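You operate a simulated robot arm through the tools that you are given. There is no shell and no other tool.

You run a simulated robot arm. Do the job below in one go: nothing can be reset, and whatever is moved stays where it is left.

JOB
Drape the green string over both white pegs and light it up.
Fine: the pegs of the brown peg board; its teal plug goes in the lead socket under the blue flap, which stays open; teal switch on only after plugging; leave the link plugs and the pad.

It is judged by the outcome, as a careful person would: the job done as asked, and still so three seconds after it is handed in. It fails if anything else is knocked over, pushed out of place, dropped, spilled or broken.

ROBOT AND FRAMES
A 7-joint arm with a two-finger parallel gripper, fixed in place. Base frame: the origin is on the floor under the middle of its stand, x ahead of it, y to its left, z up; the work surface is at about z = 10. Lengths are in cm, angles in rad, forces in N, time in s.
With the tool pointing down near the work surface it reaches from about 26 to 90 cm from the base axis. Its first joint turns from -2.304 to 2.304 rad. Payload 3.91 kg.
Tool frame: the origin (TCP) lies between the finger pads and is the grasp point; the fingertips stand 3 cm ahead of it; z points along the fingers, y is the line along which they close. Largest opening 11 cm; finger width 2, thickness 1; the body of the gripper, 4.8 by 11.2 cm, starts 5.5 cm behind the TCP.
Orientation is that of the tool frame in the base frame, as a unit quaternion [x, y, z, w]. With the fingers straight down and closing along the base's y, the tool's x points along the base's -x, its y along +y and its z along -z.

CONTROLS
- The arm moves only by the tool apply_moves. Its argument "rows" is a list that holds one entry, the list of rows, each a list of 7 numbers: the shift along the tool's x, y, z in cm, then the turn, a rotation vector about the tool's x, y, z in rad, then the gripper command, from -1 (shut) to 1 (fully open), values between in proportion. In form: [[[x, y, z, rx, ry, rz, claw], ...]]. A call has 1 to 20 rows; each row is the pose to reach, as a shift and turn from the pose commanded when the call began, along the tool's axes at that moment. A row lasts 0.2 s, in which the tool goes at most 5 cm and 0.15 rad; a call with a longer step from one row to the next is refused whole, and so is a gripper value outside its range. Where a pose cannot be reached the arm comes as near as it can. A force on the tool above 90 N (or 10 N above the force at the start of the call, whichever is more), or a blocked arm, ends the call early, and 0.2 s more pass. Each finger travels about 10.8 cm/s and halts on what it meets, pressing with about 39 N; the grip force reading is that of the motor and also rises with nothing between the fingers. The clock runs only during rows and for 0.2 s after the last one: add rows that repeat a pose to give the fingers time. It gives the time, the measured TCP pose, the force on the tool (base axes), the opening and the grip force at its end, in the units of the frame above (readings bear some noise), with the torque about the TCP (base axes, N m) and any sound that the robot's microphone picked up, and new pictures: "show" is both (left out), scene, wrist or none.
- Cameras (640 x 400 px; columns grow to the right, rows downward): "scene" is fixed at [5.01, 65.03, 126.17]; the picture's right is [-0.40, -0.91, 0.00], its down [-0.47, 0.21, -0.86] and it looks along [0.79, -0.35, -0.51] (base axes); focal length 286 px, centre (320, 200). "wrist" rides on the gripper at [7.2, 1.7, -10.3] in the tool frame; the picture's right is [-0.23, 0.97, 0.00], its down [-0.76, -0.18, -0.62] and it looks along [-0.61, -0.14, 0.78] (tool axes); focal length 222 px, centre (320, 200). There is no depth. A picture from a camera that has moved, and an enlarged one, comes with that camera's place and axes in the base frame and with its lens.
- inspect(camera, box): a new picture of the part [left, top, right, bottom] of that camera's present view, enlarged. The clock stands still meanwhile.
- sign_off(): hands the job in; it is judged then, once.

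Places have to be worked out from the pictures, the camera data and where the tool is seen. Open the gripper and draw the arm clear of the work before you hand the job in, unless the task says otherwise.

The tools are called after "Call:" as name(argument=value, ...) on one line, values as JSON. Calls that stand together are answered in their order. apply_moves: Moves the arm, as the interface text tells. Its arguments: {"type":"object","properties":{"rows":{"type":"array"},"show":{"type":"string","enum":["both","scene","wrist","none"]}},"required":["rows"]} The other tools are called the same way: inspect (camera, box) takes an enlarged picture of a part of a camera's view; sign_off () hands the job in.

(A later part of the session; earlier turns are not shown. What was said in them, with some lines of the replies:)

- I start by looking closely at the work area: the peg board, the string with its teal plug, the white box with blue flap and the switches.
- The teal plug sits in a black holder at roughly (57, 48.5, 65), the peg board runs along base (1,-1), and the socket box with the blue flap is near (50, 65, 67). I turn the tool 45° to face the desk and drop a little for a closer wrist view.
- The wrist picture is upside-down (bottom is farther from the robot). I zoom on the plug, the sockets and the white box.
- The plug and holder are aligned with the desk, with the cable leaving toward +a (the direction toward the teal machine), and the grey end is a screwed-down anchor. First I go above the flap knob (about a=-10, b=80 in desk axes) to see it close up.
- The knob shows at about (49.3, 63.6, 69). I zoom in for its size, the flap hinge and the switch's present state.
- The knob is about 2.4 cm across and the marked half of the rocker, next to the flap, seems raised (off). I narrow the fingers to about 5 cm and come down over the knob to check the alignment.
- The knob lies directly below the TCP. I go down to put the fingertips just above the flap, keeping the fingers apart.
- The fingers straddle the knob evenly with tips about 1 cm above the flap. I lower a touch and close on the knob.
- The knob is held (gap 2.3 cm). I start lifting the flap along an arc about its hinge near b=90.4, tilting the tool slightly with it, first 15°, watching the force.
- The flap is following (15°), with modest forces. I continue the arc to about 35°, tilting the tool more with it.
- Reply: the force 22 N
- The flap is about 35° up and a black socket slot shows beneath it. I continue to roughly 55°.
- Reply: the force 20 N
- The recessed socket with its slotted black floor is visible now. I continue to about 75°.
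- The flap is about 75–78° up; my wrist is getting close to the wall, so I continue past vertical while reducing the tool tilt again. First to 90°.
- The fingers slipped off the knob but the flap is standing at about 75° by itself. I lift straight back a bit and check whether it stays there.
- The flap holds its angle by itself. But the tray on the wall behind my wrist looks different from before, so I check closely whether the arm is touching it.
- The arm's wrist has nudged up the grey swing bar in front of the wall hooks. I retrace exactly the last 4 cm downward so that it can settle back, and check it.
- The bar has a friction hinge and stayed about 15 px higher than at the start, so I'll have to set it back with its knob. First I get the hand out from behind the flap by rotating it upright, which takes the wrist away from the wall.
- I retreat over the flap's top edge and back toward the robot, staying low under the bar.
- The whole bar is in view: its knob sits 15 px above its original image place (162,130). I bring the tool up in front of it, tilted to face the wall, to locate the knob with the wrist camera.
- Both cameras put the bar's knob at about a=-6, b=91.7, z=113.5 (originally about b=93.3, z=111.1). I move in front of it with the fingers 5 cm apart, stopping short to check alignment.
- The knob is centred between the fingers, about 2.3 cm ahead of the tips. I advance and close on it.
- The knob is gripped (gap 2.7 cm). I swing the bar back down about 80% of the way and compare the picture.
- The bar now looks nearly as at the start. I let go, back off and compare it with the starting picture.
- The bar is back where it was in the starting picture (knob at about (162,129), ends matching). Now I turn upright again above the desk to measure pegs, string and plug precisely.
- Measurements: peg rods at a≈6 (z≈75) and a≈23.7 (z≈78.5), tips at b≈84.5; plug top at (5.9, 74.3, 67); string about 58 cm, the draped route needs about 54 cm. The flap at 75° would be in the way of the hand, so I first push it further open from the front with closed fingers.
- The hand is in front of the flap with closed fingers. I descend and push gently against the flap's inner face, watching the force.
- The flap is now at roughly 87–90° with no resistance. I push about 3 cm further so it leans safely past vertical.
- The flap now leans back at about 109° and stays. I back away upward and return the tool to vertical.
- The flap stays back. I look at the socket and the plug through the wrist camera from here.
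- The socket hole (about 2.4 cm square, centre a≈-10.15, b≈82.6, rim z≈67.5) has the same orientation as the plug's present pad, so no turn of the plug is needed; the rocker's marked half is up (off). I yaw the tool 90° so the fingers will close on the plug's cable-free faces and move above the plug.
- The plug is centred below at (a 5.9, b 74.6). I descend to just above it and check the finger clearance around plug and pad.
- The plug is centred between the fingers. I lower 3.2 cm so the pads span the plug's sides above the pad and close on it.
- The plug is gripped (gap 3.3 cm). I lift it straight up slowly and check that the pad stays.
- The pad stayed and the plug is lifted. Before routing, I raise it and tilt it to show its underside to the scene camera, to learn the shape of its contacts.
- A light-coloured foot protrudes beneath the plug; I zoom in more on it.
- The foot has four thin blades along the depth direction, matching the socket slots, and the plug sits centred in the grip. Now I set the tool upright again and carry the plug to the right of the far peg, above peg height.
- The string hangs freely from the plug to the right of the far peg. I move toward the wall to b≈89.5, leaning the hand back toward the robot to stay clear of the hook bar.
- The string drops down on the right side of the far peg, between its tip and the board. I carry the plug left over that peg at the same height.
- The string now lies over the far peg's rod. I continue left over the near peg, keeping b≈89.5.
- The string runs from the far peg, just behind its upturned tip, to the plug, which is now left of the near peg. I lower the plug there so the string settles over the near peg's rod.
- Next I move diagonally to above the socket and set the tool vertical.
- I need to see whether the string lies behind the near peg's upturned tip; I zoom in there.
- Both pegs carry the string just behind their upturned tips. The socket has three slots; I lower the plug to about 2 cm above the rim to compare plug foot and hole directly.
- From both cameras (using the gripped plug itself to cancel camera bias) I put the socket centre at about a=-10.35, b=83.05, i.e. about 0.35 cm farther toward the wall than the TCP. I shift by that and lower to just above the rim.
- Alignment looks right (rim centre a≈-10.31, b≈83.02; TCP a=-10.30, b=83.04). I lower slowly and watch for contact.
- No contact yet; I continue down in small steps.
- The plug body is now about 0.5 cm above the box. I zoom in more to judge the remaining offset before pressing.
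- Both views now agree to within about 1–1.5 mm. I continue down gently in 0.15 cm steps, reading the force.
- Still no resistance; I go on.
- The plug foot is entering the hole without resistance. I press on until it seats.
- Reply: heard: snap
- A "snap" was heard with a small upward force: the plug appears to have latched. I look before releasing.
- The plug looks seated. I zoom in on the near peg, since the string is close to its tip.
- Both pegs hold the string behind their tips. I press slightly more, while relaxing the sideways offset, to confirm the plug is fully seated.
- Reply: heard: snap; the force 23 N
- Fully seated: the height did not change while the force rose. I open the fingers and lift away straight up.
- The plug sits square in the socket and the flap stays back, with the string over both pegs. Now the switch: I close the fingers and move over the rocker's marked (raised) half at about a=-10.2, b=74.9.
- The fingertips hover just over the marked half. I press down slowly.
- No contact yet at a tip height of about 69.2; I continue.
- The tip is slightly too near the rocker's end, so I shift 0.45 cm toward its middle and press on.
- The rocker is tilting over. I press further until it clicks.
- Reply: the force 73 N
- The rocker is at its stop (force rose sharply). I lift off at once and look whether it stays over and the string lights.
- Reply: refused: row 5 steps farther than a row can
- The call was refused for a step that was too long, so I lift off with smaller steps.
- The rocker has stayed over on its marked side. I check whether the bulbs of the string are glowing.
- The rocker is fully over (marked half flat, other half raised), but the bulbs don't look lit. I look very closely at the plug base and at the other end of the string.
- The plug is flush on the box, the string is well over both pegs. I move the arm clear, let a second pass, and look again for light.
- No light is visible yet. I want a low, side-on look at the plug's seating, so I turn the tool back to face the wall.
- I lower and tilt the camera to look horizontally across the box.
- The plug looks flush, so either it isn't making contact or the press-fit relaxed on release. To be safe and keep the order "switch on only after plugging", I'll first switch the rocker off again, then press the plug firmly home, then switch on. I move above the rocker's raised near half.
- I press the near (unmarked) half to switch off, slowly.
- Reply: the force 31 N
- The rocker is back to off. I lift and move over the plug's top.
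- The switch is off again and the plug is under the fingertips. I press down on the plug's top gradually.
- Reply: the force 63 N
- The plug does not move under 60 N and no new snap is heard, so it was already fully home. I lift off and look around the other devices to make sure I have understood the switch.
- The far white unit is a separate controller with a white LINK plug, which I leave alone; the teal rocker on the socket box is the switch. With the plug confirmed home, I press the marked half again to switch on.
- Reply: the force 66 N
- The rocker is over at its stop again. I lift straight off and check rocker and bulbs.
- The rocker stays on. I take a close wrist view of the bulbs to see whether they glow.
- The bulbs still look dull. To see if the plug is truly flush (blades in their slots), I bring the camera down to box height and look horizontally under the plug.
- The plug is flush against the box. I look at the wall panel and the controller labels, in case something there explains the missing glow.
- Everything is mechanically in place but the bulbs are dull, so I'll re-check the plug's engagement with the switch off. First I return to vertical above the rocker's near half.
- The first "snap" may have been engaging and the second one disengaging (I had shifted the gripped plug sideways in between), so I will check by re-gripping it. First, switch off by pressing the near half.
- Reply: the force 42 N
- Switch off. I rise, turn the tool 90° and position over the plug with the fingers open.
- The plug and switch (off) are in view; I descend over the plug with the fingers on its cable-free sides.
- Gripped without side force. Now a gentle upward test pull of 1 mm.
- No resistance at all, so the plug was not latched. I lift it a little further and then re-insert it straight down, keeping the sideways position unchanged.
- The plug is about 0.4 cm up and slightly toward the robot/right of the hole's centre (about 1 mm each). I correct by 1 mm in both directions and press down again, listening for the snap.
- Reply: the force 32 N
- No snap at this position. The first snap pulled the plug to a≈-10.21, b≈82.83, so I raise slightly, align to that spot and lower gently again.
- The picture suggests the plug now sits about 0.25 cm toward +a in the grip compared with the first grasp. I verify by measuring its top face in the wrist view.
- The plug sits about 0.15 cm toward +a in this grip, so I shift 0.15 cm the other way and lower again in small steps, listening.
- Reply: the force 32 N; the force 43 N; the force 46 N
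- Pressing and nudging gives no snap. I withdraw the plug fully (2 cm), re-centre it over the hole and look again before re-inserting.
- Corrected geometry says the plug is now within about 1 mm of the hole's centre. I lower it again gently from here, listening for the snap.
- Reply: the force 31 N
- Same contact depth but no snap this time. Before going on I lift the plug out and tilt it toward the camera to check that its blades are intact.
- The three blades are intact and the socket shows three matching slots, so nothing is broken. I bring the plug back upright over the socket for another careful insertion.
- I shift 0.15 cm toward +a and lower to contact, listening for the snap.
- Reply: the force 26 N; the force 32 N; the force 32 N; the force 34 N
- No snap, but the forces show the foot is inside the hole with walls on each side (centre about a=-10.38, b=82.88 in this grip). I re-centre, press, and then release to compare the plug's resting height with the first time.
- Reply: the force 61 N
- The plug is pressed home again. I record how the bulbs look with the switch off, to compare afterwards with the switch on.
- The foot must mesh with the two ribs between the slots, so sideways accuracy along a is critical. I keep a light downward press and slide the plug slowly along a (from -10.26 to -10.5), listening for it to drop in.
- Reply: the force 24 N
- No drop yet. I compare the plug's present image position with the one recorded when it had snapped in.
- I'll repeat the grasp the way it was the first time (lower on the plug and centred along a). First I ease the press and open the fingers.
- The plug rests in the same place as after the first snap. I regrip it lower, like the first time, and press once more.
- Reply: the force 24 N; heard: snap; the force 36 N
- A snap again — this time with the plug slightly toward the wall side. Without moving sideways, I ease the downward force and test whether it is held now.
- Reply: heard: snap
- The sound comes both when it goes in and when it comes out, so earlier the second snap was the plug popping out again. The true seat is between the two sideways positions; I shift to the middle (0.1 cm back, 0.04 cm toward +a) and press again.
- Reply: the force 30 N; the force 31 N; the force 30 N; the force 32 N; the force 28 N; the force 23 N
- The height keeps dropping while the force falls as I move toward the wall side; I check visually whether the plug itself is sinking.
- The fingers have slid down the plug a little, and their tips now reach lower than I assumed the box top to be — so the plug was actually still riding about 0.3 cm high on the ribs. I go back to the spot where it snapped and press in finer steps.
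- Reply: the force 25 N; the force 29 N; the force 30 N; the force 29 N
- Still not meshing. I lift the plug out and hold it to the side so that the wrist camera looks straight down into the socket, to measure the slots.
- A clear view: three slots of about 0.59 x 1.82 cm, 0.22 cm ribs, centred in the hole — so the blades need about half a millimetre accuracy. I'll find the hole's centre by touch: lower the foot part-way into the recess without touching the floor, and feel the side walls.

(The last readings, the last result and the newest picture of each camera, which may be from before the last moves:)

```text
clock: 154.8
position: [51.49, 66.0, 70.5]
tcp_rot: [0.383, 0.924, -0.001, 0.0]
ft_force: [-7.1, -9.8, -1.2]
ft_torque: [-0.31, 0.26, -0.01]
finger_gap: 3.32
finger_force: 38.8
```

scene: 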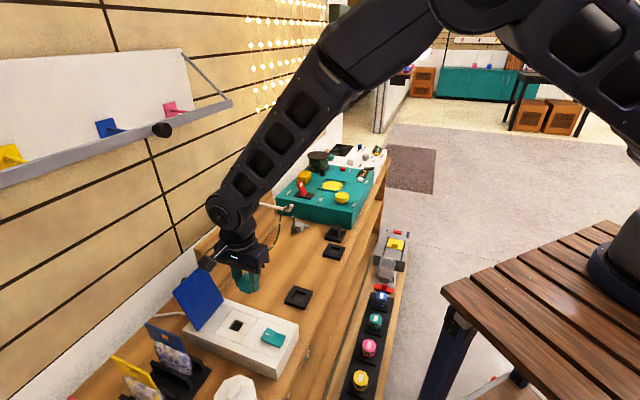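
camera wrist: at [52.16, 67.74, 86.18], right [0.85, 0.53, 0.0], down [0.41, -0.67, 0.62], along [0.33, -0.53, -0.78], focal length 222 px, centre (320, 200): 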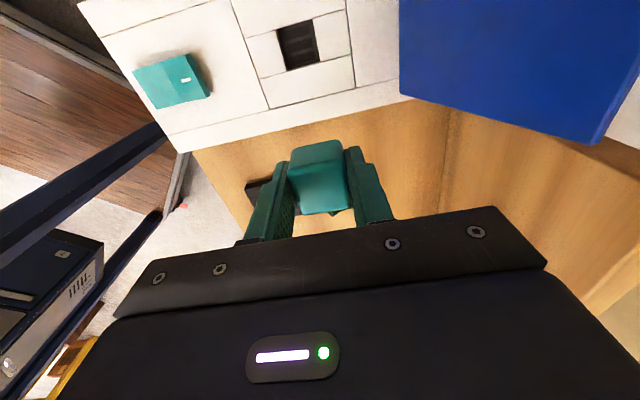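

The walls put the hole's centre at a=-0.075, b=+0.185 (relative command units) — exactly where the plug snapped in a moment ago, before I pulled it up again. I return to that centre and press straight down until it snaps, and this time keep pressing.

Call:
apply_moves(rows=[[[0, -0.2, 0, 0, 0, 0, -0.6], [0, -0.315, 0, 0, 0, 0, -0.6], [0, -0.315, 0.1, 0, 0, 0, -0.6], [0, -0.315, 0.2, 0, 0, 0, -0.6]]], show="none")

Call:
apply_moves(rows=[[[0, 0, 0.1, 0, 0, 0, -0.6], [0, 0, 0.1, 0, 0, 0, -0.6]]], show="none")

Call:
apply_moves(rows=[[[0, 0, 0.1, 0, 0, 0, -0.6], [0, 0, 0.1, 0, 0, 0, -0.6]]], show="none")

```text
clock: 155.8
position: [51.45, 66.07, 70.36]
tcp_rot: [0.382, 0.924, 0.001, 0.001]
ft_force: [1.5, -0.6, -0.4]
ft_torque: [-0.02, 0.02, 0.02]
finger_gap: 3.31
finger_force: 39.0
```

```text
clock: 156.4
position: [51.49, 66.0, 70.38]
tcp_rot: [0.382, 0.924, 0.002, 0.001]
ft_force: [-1.1, -0.9, 11.4]
ft_torque: [-0.16, 0.16, -0.01]
finger_gap: 3.31
finger_force: 39.2
```

```text
clock: 157.0
position: [51.43, 66.01, 70.3]
tcp_rot: [0.382, 0.924, 0.002, 0.0]
ft_force: [-2.6, -5.1, 30.3]
ft_torque: [-0.19, 0.14, 0.02]
finger_gap: 3.33
finger_force: 38.7
```

No snap at exactly this spot; the slots looked about 0.04 cm toward +a of the hole's centre, so I lighten the press and creep slowly in +a.

Call:
apply_moves(rows=[[[0, 0, -0.12, 0, 0, 0, -0.6], [-0.015, 0, -0.1, 0, 0, 0, -0.6], [-0.03, 0, -0.1, 0, 0, 0, -0.6], [-0.045, 0, -0.1, 0, 0, 0, -0.6], [-0.06, 0, -0.1, 0, 0, 0, -0.6], [-0.06, 0, -0.05, 0, 0, 0, -0.6]]], show="none")

Call:
apply_moves(rows=[[[0, 0, 0.06, 0, 0, 0, -0.6], [0, 0, 0.06, 0, 0, 0, -0.6]]], show="none")

Call:
apply_moves(rows=[[[-0.02, 0, -0.05, 0, 0, 0, -0.6], [-0.04, 0, -0.05, 0, 0, 0, -0.6], [-0.06, 0, 0.0, 0, 0, 0, -0.6], [-0.06, 0, 0.0, 0, 0, 0, -0.6]]], show="none")

```text
clock: 158.4
position: [51.28, 65.98, 70.24]
tcp_rot: [0.383, 0.924, 0.002, 0.001]
ft_force: [1.5, 4.5, 27.5]
ft_torque: [0.06, 0.09, -0.03]
finger_gap: 3.3
finger_force: 39.0
```

```text
clock: 159.0
position: [51.46, 65.94, 70.31]
tcp_rot: [0.383, 0.924, 0.002, 0.0]
ft_force: [0.5, 7.1, 30.4]
ft_torque: [0.06, 0.09, -0.01]
finger_gap: 3.29
finger_force: 39.1
```

```text
clock: 160.0
position: [51.55, 66.0, 70.3]
tcp_rot: [0.382, 0.924, 0.002, 0.0]
ft_force: [-4.6, 8.4, 29.4]
ft_torque: [0.09, 0.11, -0.03]
finger_gap: 3.31
finger_force: 39.4
```

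I go back to the procedure that snapped twice: lift, align at (-0.08, +0.2), then descend in one push — and this time I will open the fingers right away while still pressing.

Call:
apply_moves(rows=[[[0, 0, -0.3, 0, 0, 0, -0.6], [0, 0, -0.8, 0, 0, 0, -0.6], [0.12, 0.015, -0.8, 0, 0, 0, -0.6], [0.12, 0.015, -0.8, 0, 0, 0, -0.6], [0.12, 0.015, -0.8, 0, 0, 0, -0.6]]], show="none")

Call:
apply_moves(rows=[[[0, 0, 0.15, 0, 0, 0, -0.6], [0, 0, 0.3, 0, 0, 0, -0.6], [0, 0, 0.4, 0, 0, 0, -0.6], [0, 0, 0.4, 0, 0, 0, -0.6]]], show="none")

```text
clock: 161.2
position: [51.45, 66.0, 70.72]
tcp_rot: [0.383, 0.924, 0.001, 0.0]
ft_force: [-0.2, 0.6, -0.9]
ft_torque: [-0.01, 0.02, 0.01]
finger_gap: 3.28
finger_force: 39.3
```

```text
clock: 162.2
position: [51.35, 66.03, 70.6]
tcp_rot: [0.382, 0.924, 0.001, 0.0]
ft_force: [-0.1, 0.2, -0.2]
ft_torque: [0.0, -0.03, 0.0]
finger_gap: 3.32
finger_force: 38.7
```

Call:
apply_moves(rows=[[[0, 0, 0.15, 0, 0, 0, -0.6], [0, 0, 0.3, 0, 0, 0, -0.6], [0, 0, 0.3, 0, 0, 0, -0.6]]], show="none")

```text
clock: 163.0
position: [51.48, 65.9, 70.31]
tcp_rot: [0.383, 0.924, 0.0, 0.0]
ft_force: [0.3, 0.1, 0.1]
ft_torque: [-0.01, 0.04, 0.06]
finger_gap: 3.31
finger_force: 39.7
```

Call:
apply_moves(rows=[[[0, 0, 0.15, 0, 0, 0, -0.6], [0, 0, 0.3, 0, 0, 0, -0.6], [0, 0, 0.3, 0, 0, 0, -0.6]]], show="none")

```text
clock: 163.8
position: [51.41, 66.01, 70.08]
tcp_rot: [0.383, 0.924, 0.001, 0.001]
ft_force: [-7.6, -17.1, 30.1]
ft_torque: [-0.43, 0.27, 0.01]
finger_gap: 3.31
finger_force: 39.2
heard: snap
```

Snap, and now the height is 0.2–0.3 cm lower than before: the blades are in their slots. I open the fingers immediately, still pressing, and only then lift away.

Call:
apply_moves(rows=[[[0, 0, 0, 0, 0, 0, 0.0], [0, 0, -0.1, 0, 0, 0, 0.0], [0, 0, -0.6, 0, 0, 0, 0.0], [0, 0, -2.5, 0, 0, 0, 0], [0, 0, -6, 0, 0, 0, 0], [0, 0, -10, 0, 0, 0, 0]]], show="both")

Call:
inspect(camera="scene", box=[225, 308, 249, 332])

Call:
inspect(camera="scene", box=[200, 190, 320, 350])

```text
clock: 165.2
position: [51.55, 66.03, 79.87]
tcp_rot: [0.383, 0.924, -0.001, 0.0]
ft_force: [0.0, 0.1, -0.3]
ft_torque: [-0.03, -0.02, -0.01]
finger_gap: 5.49
finger_force: 0.1
camera wrist: at [47.45, 72.41, 90.13], right [0.85, 0.53, 0.0], down [0.41, -0.66, 0.62], along [0.33, -0.53, -0.78], focal length 222 px, centre (320, 200)
```

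scene: 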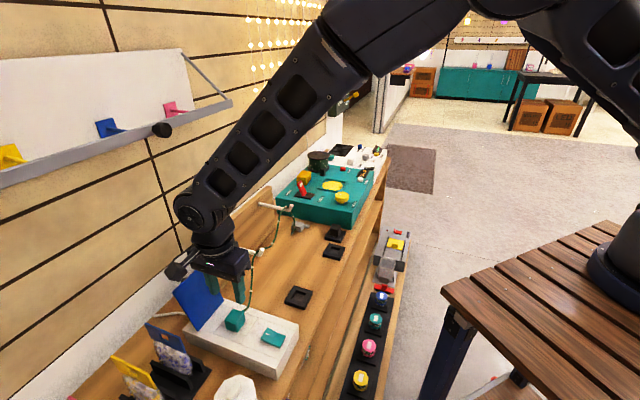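
wrist: 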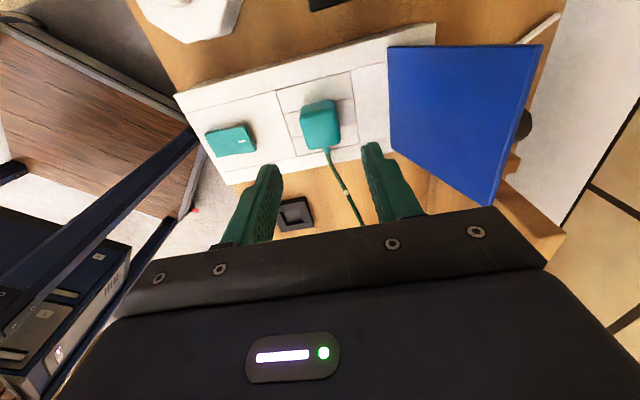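

```text
16.00 times, centred on (237, 320) of scene
camera zoom: at [5.01, 65.03, 126.17], right [-0.4, -0.91, 0.0], down [-0.47, 0.21, -0.86], along [0.79, -0.35, -0.51], focal length 4568 px, centre (1648, -1720)
```

zoom: 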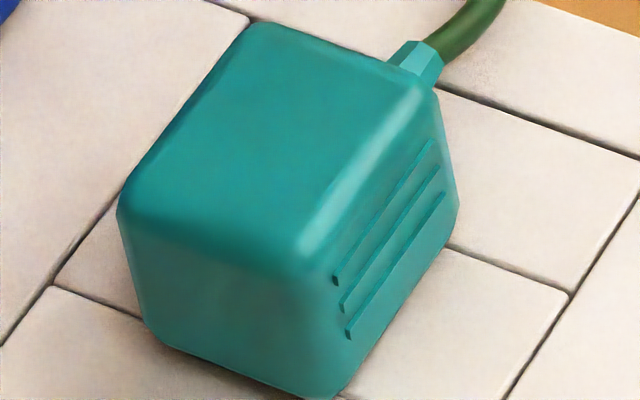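

```text
2.50 times, centred on (260, 270) of scene
camera zoom: at [5.01, 65.03, 126.17], right [-0.4, -0.91, 0.0], down [-0.47, 0.21, -0.86], along [0.79, -0.35, -0.51], focal length 714 px, centre (470, 25)
```

zoom: 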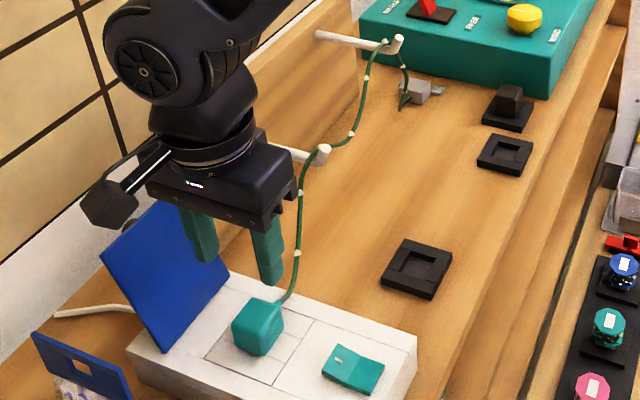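

No out-snap was heard. I close the fingers and touch the plug's top to measure its height (it was 73.39 TCP height when riding on the ribs).

Call:
apply_moves(rows=[[[0, 0, 0, 0, 0, 0, -0.5], [0, 0, 1.5, 0, 0, 0, -1], [0, 0, 4, 0, 0, 0, -1], [0, 0, 5.7, 0, 0, 0, -1], [0, 0, 6.0, 0, 0, 0, -1], [0, 0, 6.2, 0, 0, 0, -1]]], show="none")

Call:
apply_moves(rows=[[[0, 0, 0.15, 0, 0, 0, -1], [0, 0, 0.3, 0, 0, 0, -1], [0, 0, 0.3, 0, 0, 0, -1]]], show="none")

Call:
apply_moves(rows=[[[0, 0, 0.1, 0, 0, 0, -1], [0, 0, 0.2, 0, 0, 0, -1], [0, 0, 0.2, 0, 0, 0, -1]]], show="none")

```text
clock: 166.6
position: [51.43, 66.06, 73.71]
tcp_rot: [0.383, 0.924, 0.001, 0.001]
ft_force: [0.0, 0.0, -0.2]
ft_torque: [-0.01, 0.05, -0.03]
finger_gap: 0.0
finger_force: 37.5
```

```text
clock: 167.4
position: [51.35, 65.91, 73.48]
tcp_rot: [0.383, 0.924, 0.001, 0.0]
ft_force: [-0.1, 0.1, 0.1]
ft_torque: [0.04, 0.01, 0.0]
finger_gap: 0.0
finger_force: 37.8
```

```text
clock: 168.2
position: [51.4, 65.99, 73.43]
tcp_rot: [0.383, 0.924, 0.001, 0.0]
ft_force: [-3.2, -6.9, 26.6]
ft_torque: [-0.26, 0.07, -0.03]
finger_gap: 0.0
finger_force: 38.1
```

Same height as before and no snap on pressing, so the "in" state depends on centring, and the plug is now properly centred and in. I lift off, listen for any out-snap, and go to the switch.

Call:
apply_moves(rows=[[[0, 0, -0.4, 0, 0, 0, -1], [0, 0, -1.5, 0, 0, 0, -1], [0, 0, -4, 0, 0, 0, -1], [0, -3, -6, 0, 0, 0, -1], [0, -6.5, -6, 0, 0, 0, -1], [0, -8.5, -5, 0, 0, 0, -1], [0, -8.5, -5, 0, 0, 0, -1]]], show="both")

Call:
inspect(camera="wrist", box=[230, 60, 490, 220])

Call:
inspect(camera="scene", box=[220, 285, 310, 360])

```text
clock: 169.8
position: [45.47, 59.76, 78.23]
tcp_rot: [0.383, 0.924, 0.001, 0.0]
ft_force: [0.0, 0.2, -0.2]
ft_torque: [-0.01, 0.01, 0.01]
finger_gap: 0.0
finger_force: 37.4
camera wrist: at [41.52, 66.25, 88.55], right [0.85, 0.53, 0.0], down [0.41, -0.67, 0.62], along [0.33, -0.53, -0.78], focal length 222 px, centre (320, 200)
```

scene: 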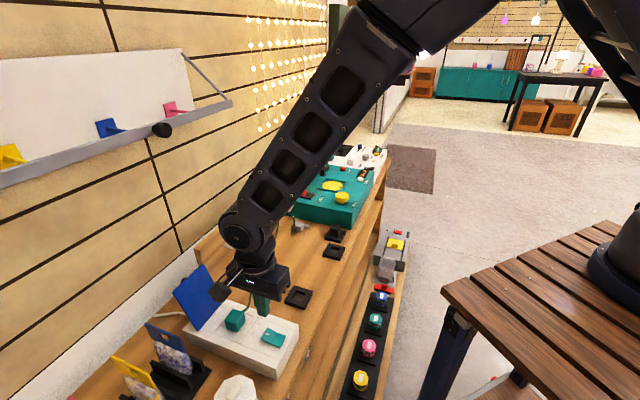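
wrist: 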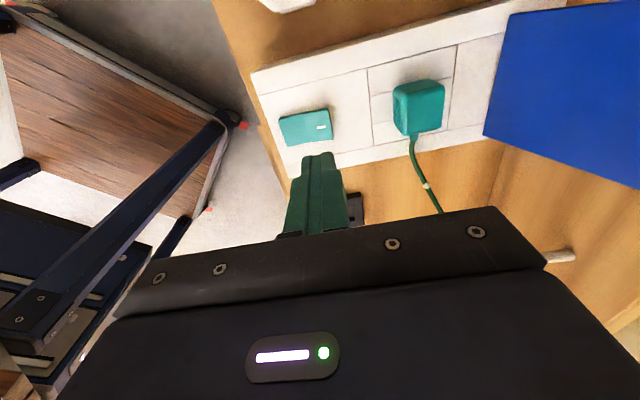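

```text
2.46 times, centred on (360, 140) of wrist
camera zoom: at [41.52, 66.25, 88.55], right [0.85, 0.53, 0.0], down [0.41, -0.67, 0.62], along [0.33, -0.53, -0.78], focal length 547 px, centre (222, 348)
```

zoom: 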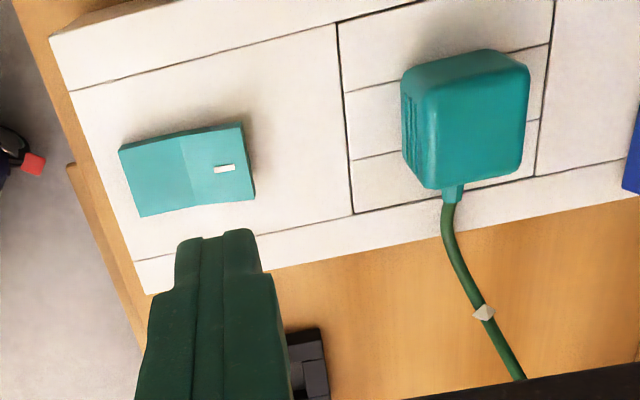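

```text
5.33 times, centred on (265, 322) of scene
camera zoom: at [5.01, 65.03, 126.17], right [-0.4, -0.91, 0.0], down [-0.47, 0.21, -0.86], along [0.79, -0.35, -0.51], focal length 1523 px, centre (613, -453)
```

zoom: 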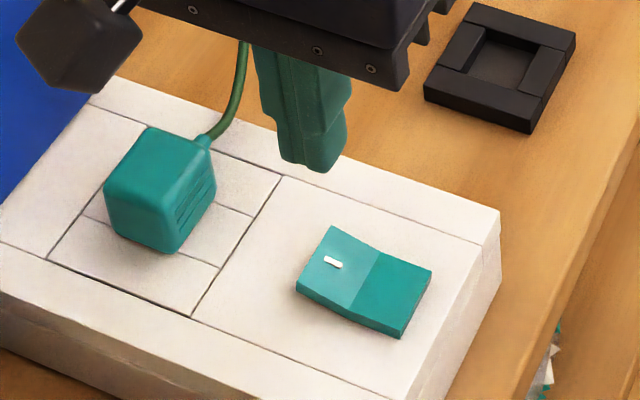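

The plug stayed put. Now I press the rocker's marked half to switch on.

Call:
apply_moves(rows=[[[0.05, 0.15, 3.5, 0, 0, 0, -1], [0.05, 0.15, 6.2, 0, 0, 0, -1], [0.05, 0.15, 7.0, 0, 0, 0, -1], [0.05, 0.15, 7.3, 0, 0, 0, -1], [0.05, 0.15, 7.5, 0, 0, 0, -1]]], show="none")

Call:
apply_moves(rows=[[[0, 0, 0.2, 0, 0, 0, -1], [0, 0, 0.35, 0, 0, 0, -1], [0, 0, 0.35, 0, 0, 0, -1]]], show="both")

Call:
inspect(camera="scene", box=[200, 190, 320, 350])

```text
clock: 171.0
position: [45.56, 60.07, 70.79]
tcp_rot: [0.383, 0.924, 0.001, 0.001]
ft_force: [-1.3, -1.3, 3.3]
ft_torque: [-0.1, 0.07, -0.02]
finger_gap: 0.0
finger_force: 38.1
```

```text
clock: 171.8
position: [45.55, 60.21, 70.72]
tcp_rot: [0.382, 0.924, 0.004, 0.001]
ft_force: [-0.7, -14.8, 68.1]
ft_torque: [-0.91, 0.41, 0.05]
finger_gap: 0.0
finger_force: 37.7
camera wrist: at [41.57, 66.48, 80.98], right [0.85, 0.53, 0.01], down [0.41, -0.67, 0.62], along [0.33, -0.53, -0.78], focal length 222 px, centre (320, 200)
```

scene: 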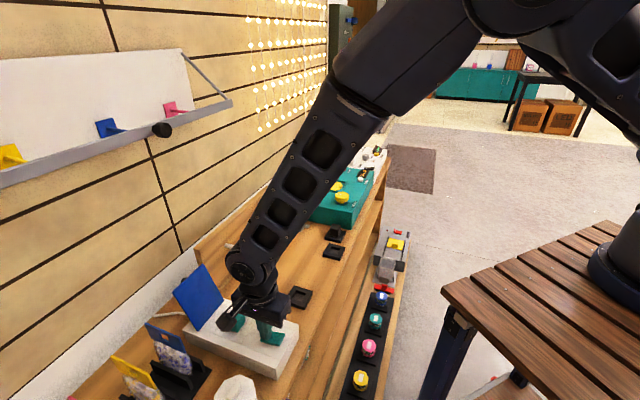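
wrist: 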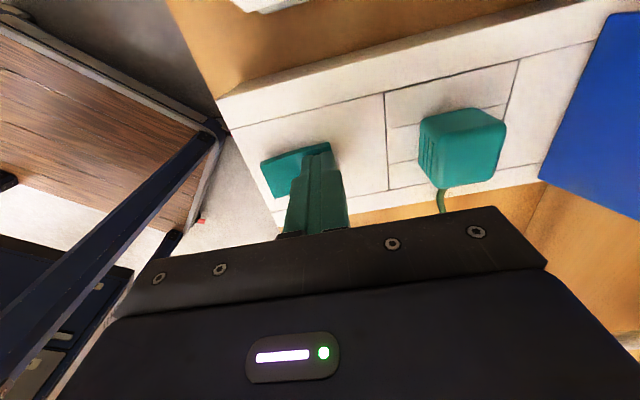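

```text
2.50 times, centred on (260, 270) of scene
camera zoom: at [5.01, 65.03, 126.17], right [-0.4, -0.91, 0.0], down [-0.47, 0.21, -0.86], along [0.79, -0.35, -0.51], focal length 714 px, centre (470, 25)
```

zoom: 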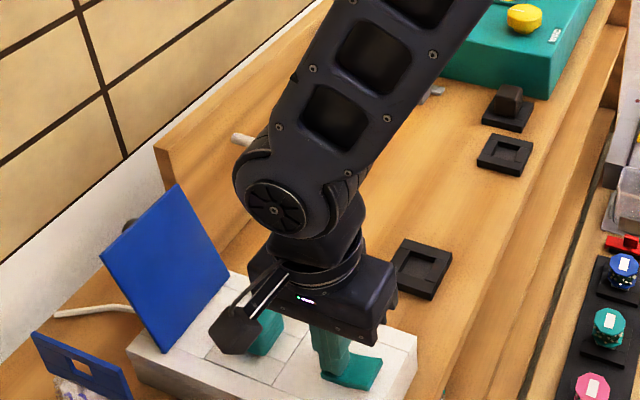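

I lift off and move back to see the string.

Call:
apply_moves(rows=[[[0, 0, -0.6, 0, 0, 0, -1], [0, 0, -2, 0, 0, 0, -1], [0, 0, -5, 0, 0, 0, -1], [0, -2, -8, 0, 0, 0, -1], [0, -5, -11, 0, 0, 0, -1], [0, -8, -14, 0, 0, 0, -1], [0, -11, -17, 0, 0, 0, -1], [0, -14, -20, 0, 0, 0, -1]]], show="both")

Call:
inspect(camera="scene", box=[200, 190, 320, 350])

Call:
inspect(camera="scene", box=[230, 230, 290, 280])

Call:
inspect(camera="scene", box=[220, 285, 310, 360])

```text
clock: 173.6
position: [35.59, 50.15, 90.26]
tcp_rot: [0.383, 0.924, 0.0, 0.0]
ft_force: [-0.5, -1.0, -0.2]
ft_torque: [0.0, 0.05, 0.0]
finger_gap: 0.0
finger_force: 37.6
camera wrist: at [31.57, 56.53, 100.61], right [0.85, 0.53, 0.0], down [0.41, -0.66, 0.62], along [0.33, -0.53, -0.78], focal length 222 px, centre (320, 200)
```

scene: 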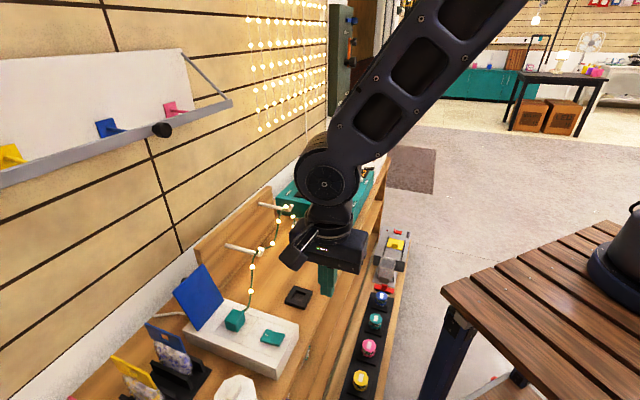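
wrist: 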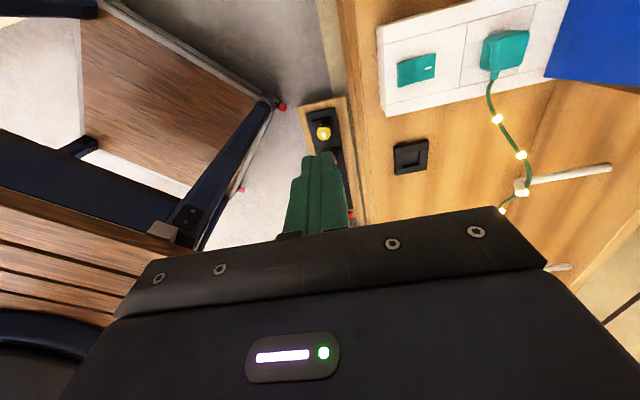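

```text
2.50 times, centred on (260, 270) of scene
camera zoom: at [5.01, 65.03, 126.17], right [-0.4, -0.91, 0.0], down [-0.47, 0.21, -0.86], along [0.79, -0.35, -0.51], focal length 714 px, centre (470, 25)
```

zoom: 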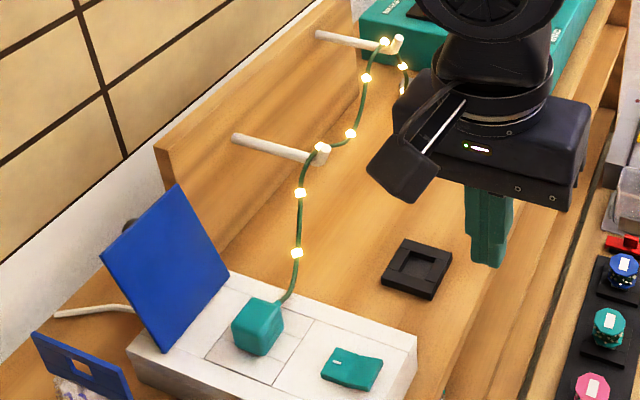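

```text
8.00 times, centred on (260, 255) of scene
camera zoom: at [5.01, 65.03, 126.17], right [-0.4, -0.91, 0.0], down [-0.47, 0.21, -0.86], along [0.79, -0.35, -0.51], focal length 2284 px, centre (800, -240)
```

zoom: 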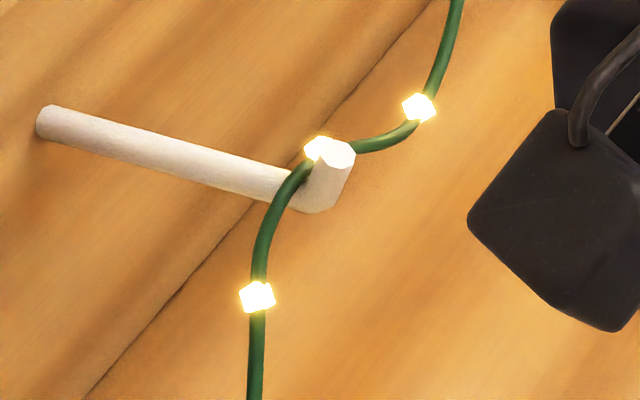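

```text
5.33 times, centred on (265, 322) of scene
camera zoom: at [5.01, 65.03, 126.17], right [-0.4, -0.91, 0.0], down [-0.47, 0.21, -0.86], along [0.79, -0.35, -0.51], focal length 1523 px, centre (613, -453)
```

zoom: 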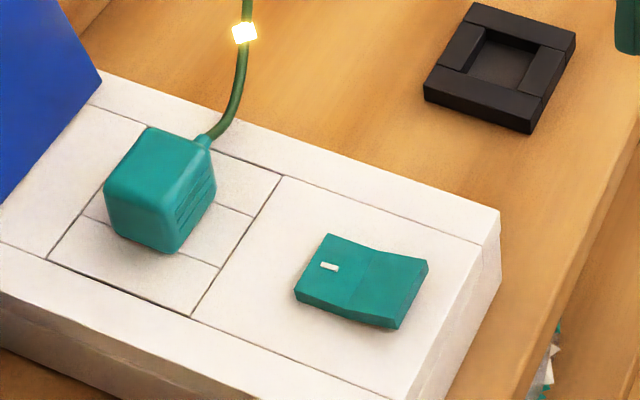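

The string is glowing, it hangs over both pegs behind their tips, the flap stays open and the switch is on. I open the gripper, draw the arm clear and make a last check.

Call:
apply_moves(rows=[[[0, -3, -2, 0, 0, 0, -0.5], [0, -6, -4, 0, 0, 0, 0], [0, -9, -6, 0, 0, 0, 0.5], [0, -12, -8, 0, 0, 0, 0.5], [0, -12, -8, 0, 0, 0, 0.5], [0, -12, -8, 0, 0, 0, 0.5], [0, -12, -8, 0, 0, 0, 0.5]]], show="both")

Call:
inspect(camera="scene", box=[180, 180, 340, 360])

Call:
inspect(camera="scene", box=[270, 190, 340, 250])

Call:
inspect(camera="scene", box=[0, 40, 280, 260])

```text
clock: 175.2
position: [27.1, 41.67, 98.38]
tcp_rot: [0.383, 0.924, 0.0, 0.001]
ft_force: [0.0, -0.2, 0.2]
ft_torque: [-0.02, -0.01, -0.04]
finger_gap: 8.25
finger_force: 0.1
camera wrist: at [23.15, 48.11, 108.62], right [0.85, 0.53, 0.0], down [0.41, -0.67, 0.62], along [0.33, -0.53, -0.78], focal length 222 px, centre (320, 200)
```

scene: 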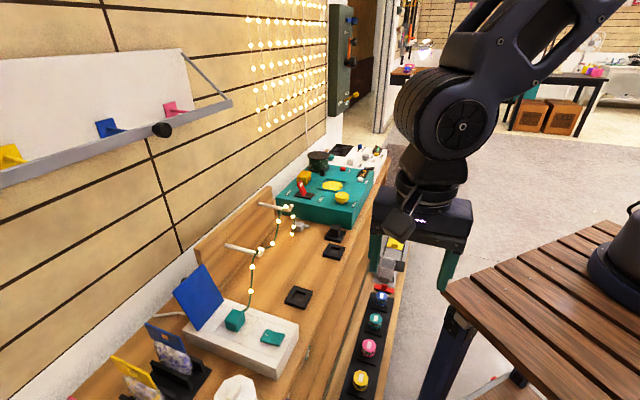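
wrist: 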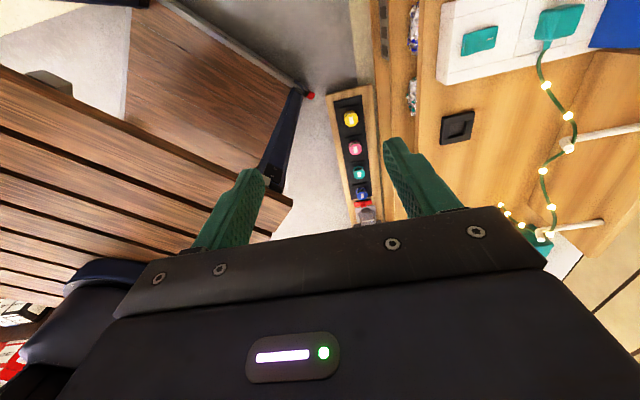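

```text
2.22 times, centred on (260, 270) of scene
camera zoom: at [5.01, 65.03, 126.17], right [-0.4, -0.91, 0.0], down [-0.47, 0.21, -0.86], along [0.79, -0.35, -0.51], focal length 634 px, centre (453, 44)
```

zoom: 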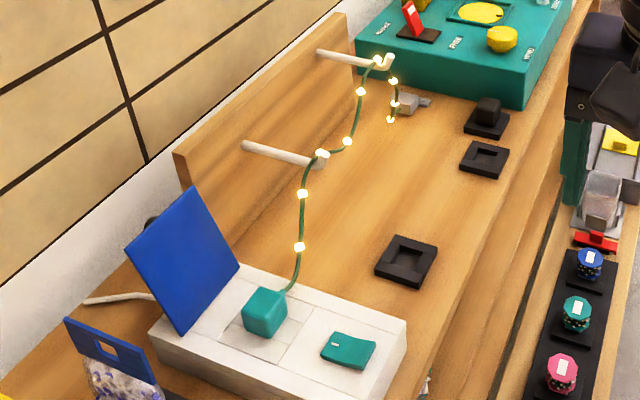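

```text
6.67 times, centred on (305, 220) of scene
camera zoom: at [5.01, 65.03, 126.17], right [-0.4, -0.91, 0.0], down [-0.47, 0.21, -0.86], along [0.79, -0.35, -0.51], focal length 1903 px, centre (420, 67)
```

zoom: 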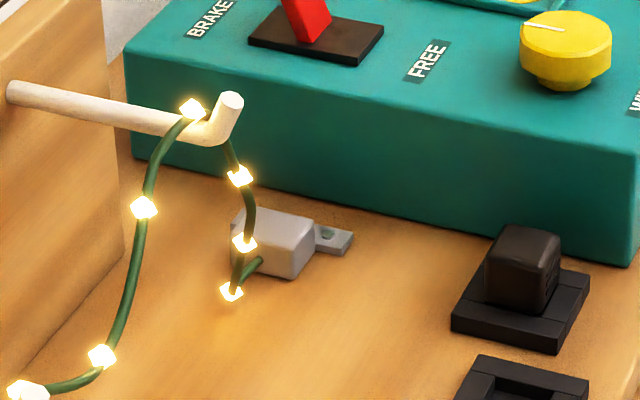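

```text
1.82 times, centred on (140, 150) of scene
camera zoom: at [5.01, 65.03, 126.17], right [-0.4, -0.91, 0.0], down [-0.47, 0.21, -0.86], along [0.79, -0.35, -0.51], focal length 519 px, centre (647, 291)
```

zoom: 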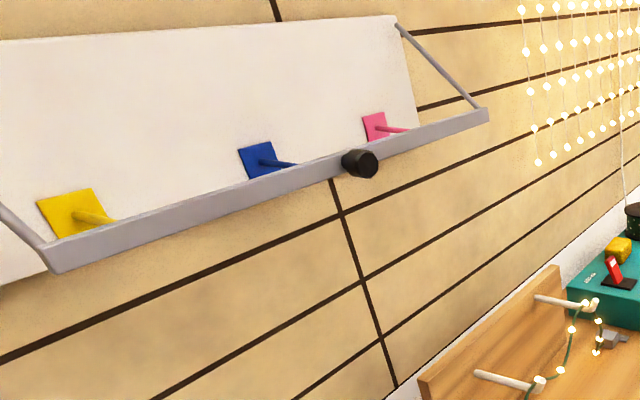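

The string glows and hangs over both pegs, the plug is in, the flap stays open, and the switch is on. The hook bar is back in its starting position, and the link plugs and pads look as they did at the start. The gripper is open and the arm is clear, so I hand the job in.

Call:
sign_off()

```text
The job is handed in.
```

The green string is draped over both white pegs, plugged in and lit, and I've handed the job in.

- **String:** it lies over both peg rods, held behind their upturned tips.
- **Plug:** the teal plug is in the lead socket. It took several tries to seat. On the first try it popped out of place without my realising, so I switched on at a socket that wasn't making contact. I switched off, re-seated the plug, and switched on again; the bulbs have glowed since then.
- **Flap and switch:** the blue flap leans back past vertical and stays open on its own. The teal switch is on.
- **Knocked and put back:** while I was opening the flap, the arm lifted the grey swing bar in front of the wall hooks. I moved it back by its knob, and in the camera view it matches where it started.
- **Left alone:** I didn't touch the link plugs. I only lifted the teal plug off its pad, which stayed where it was.

The gripper is open and the arm is clear of the work.
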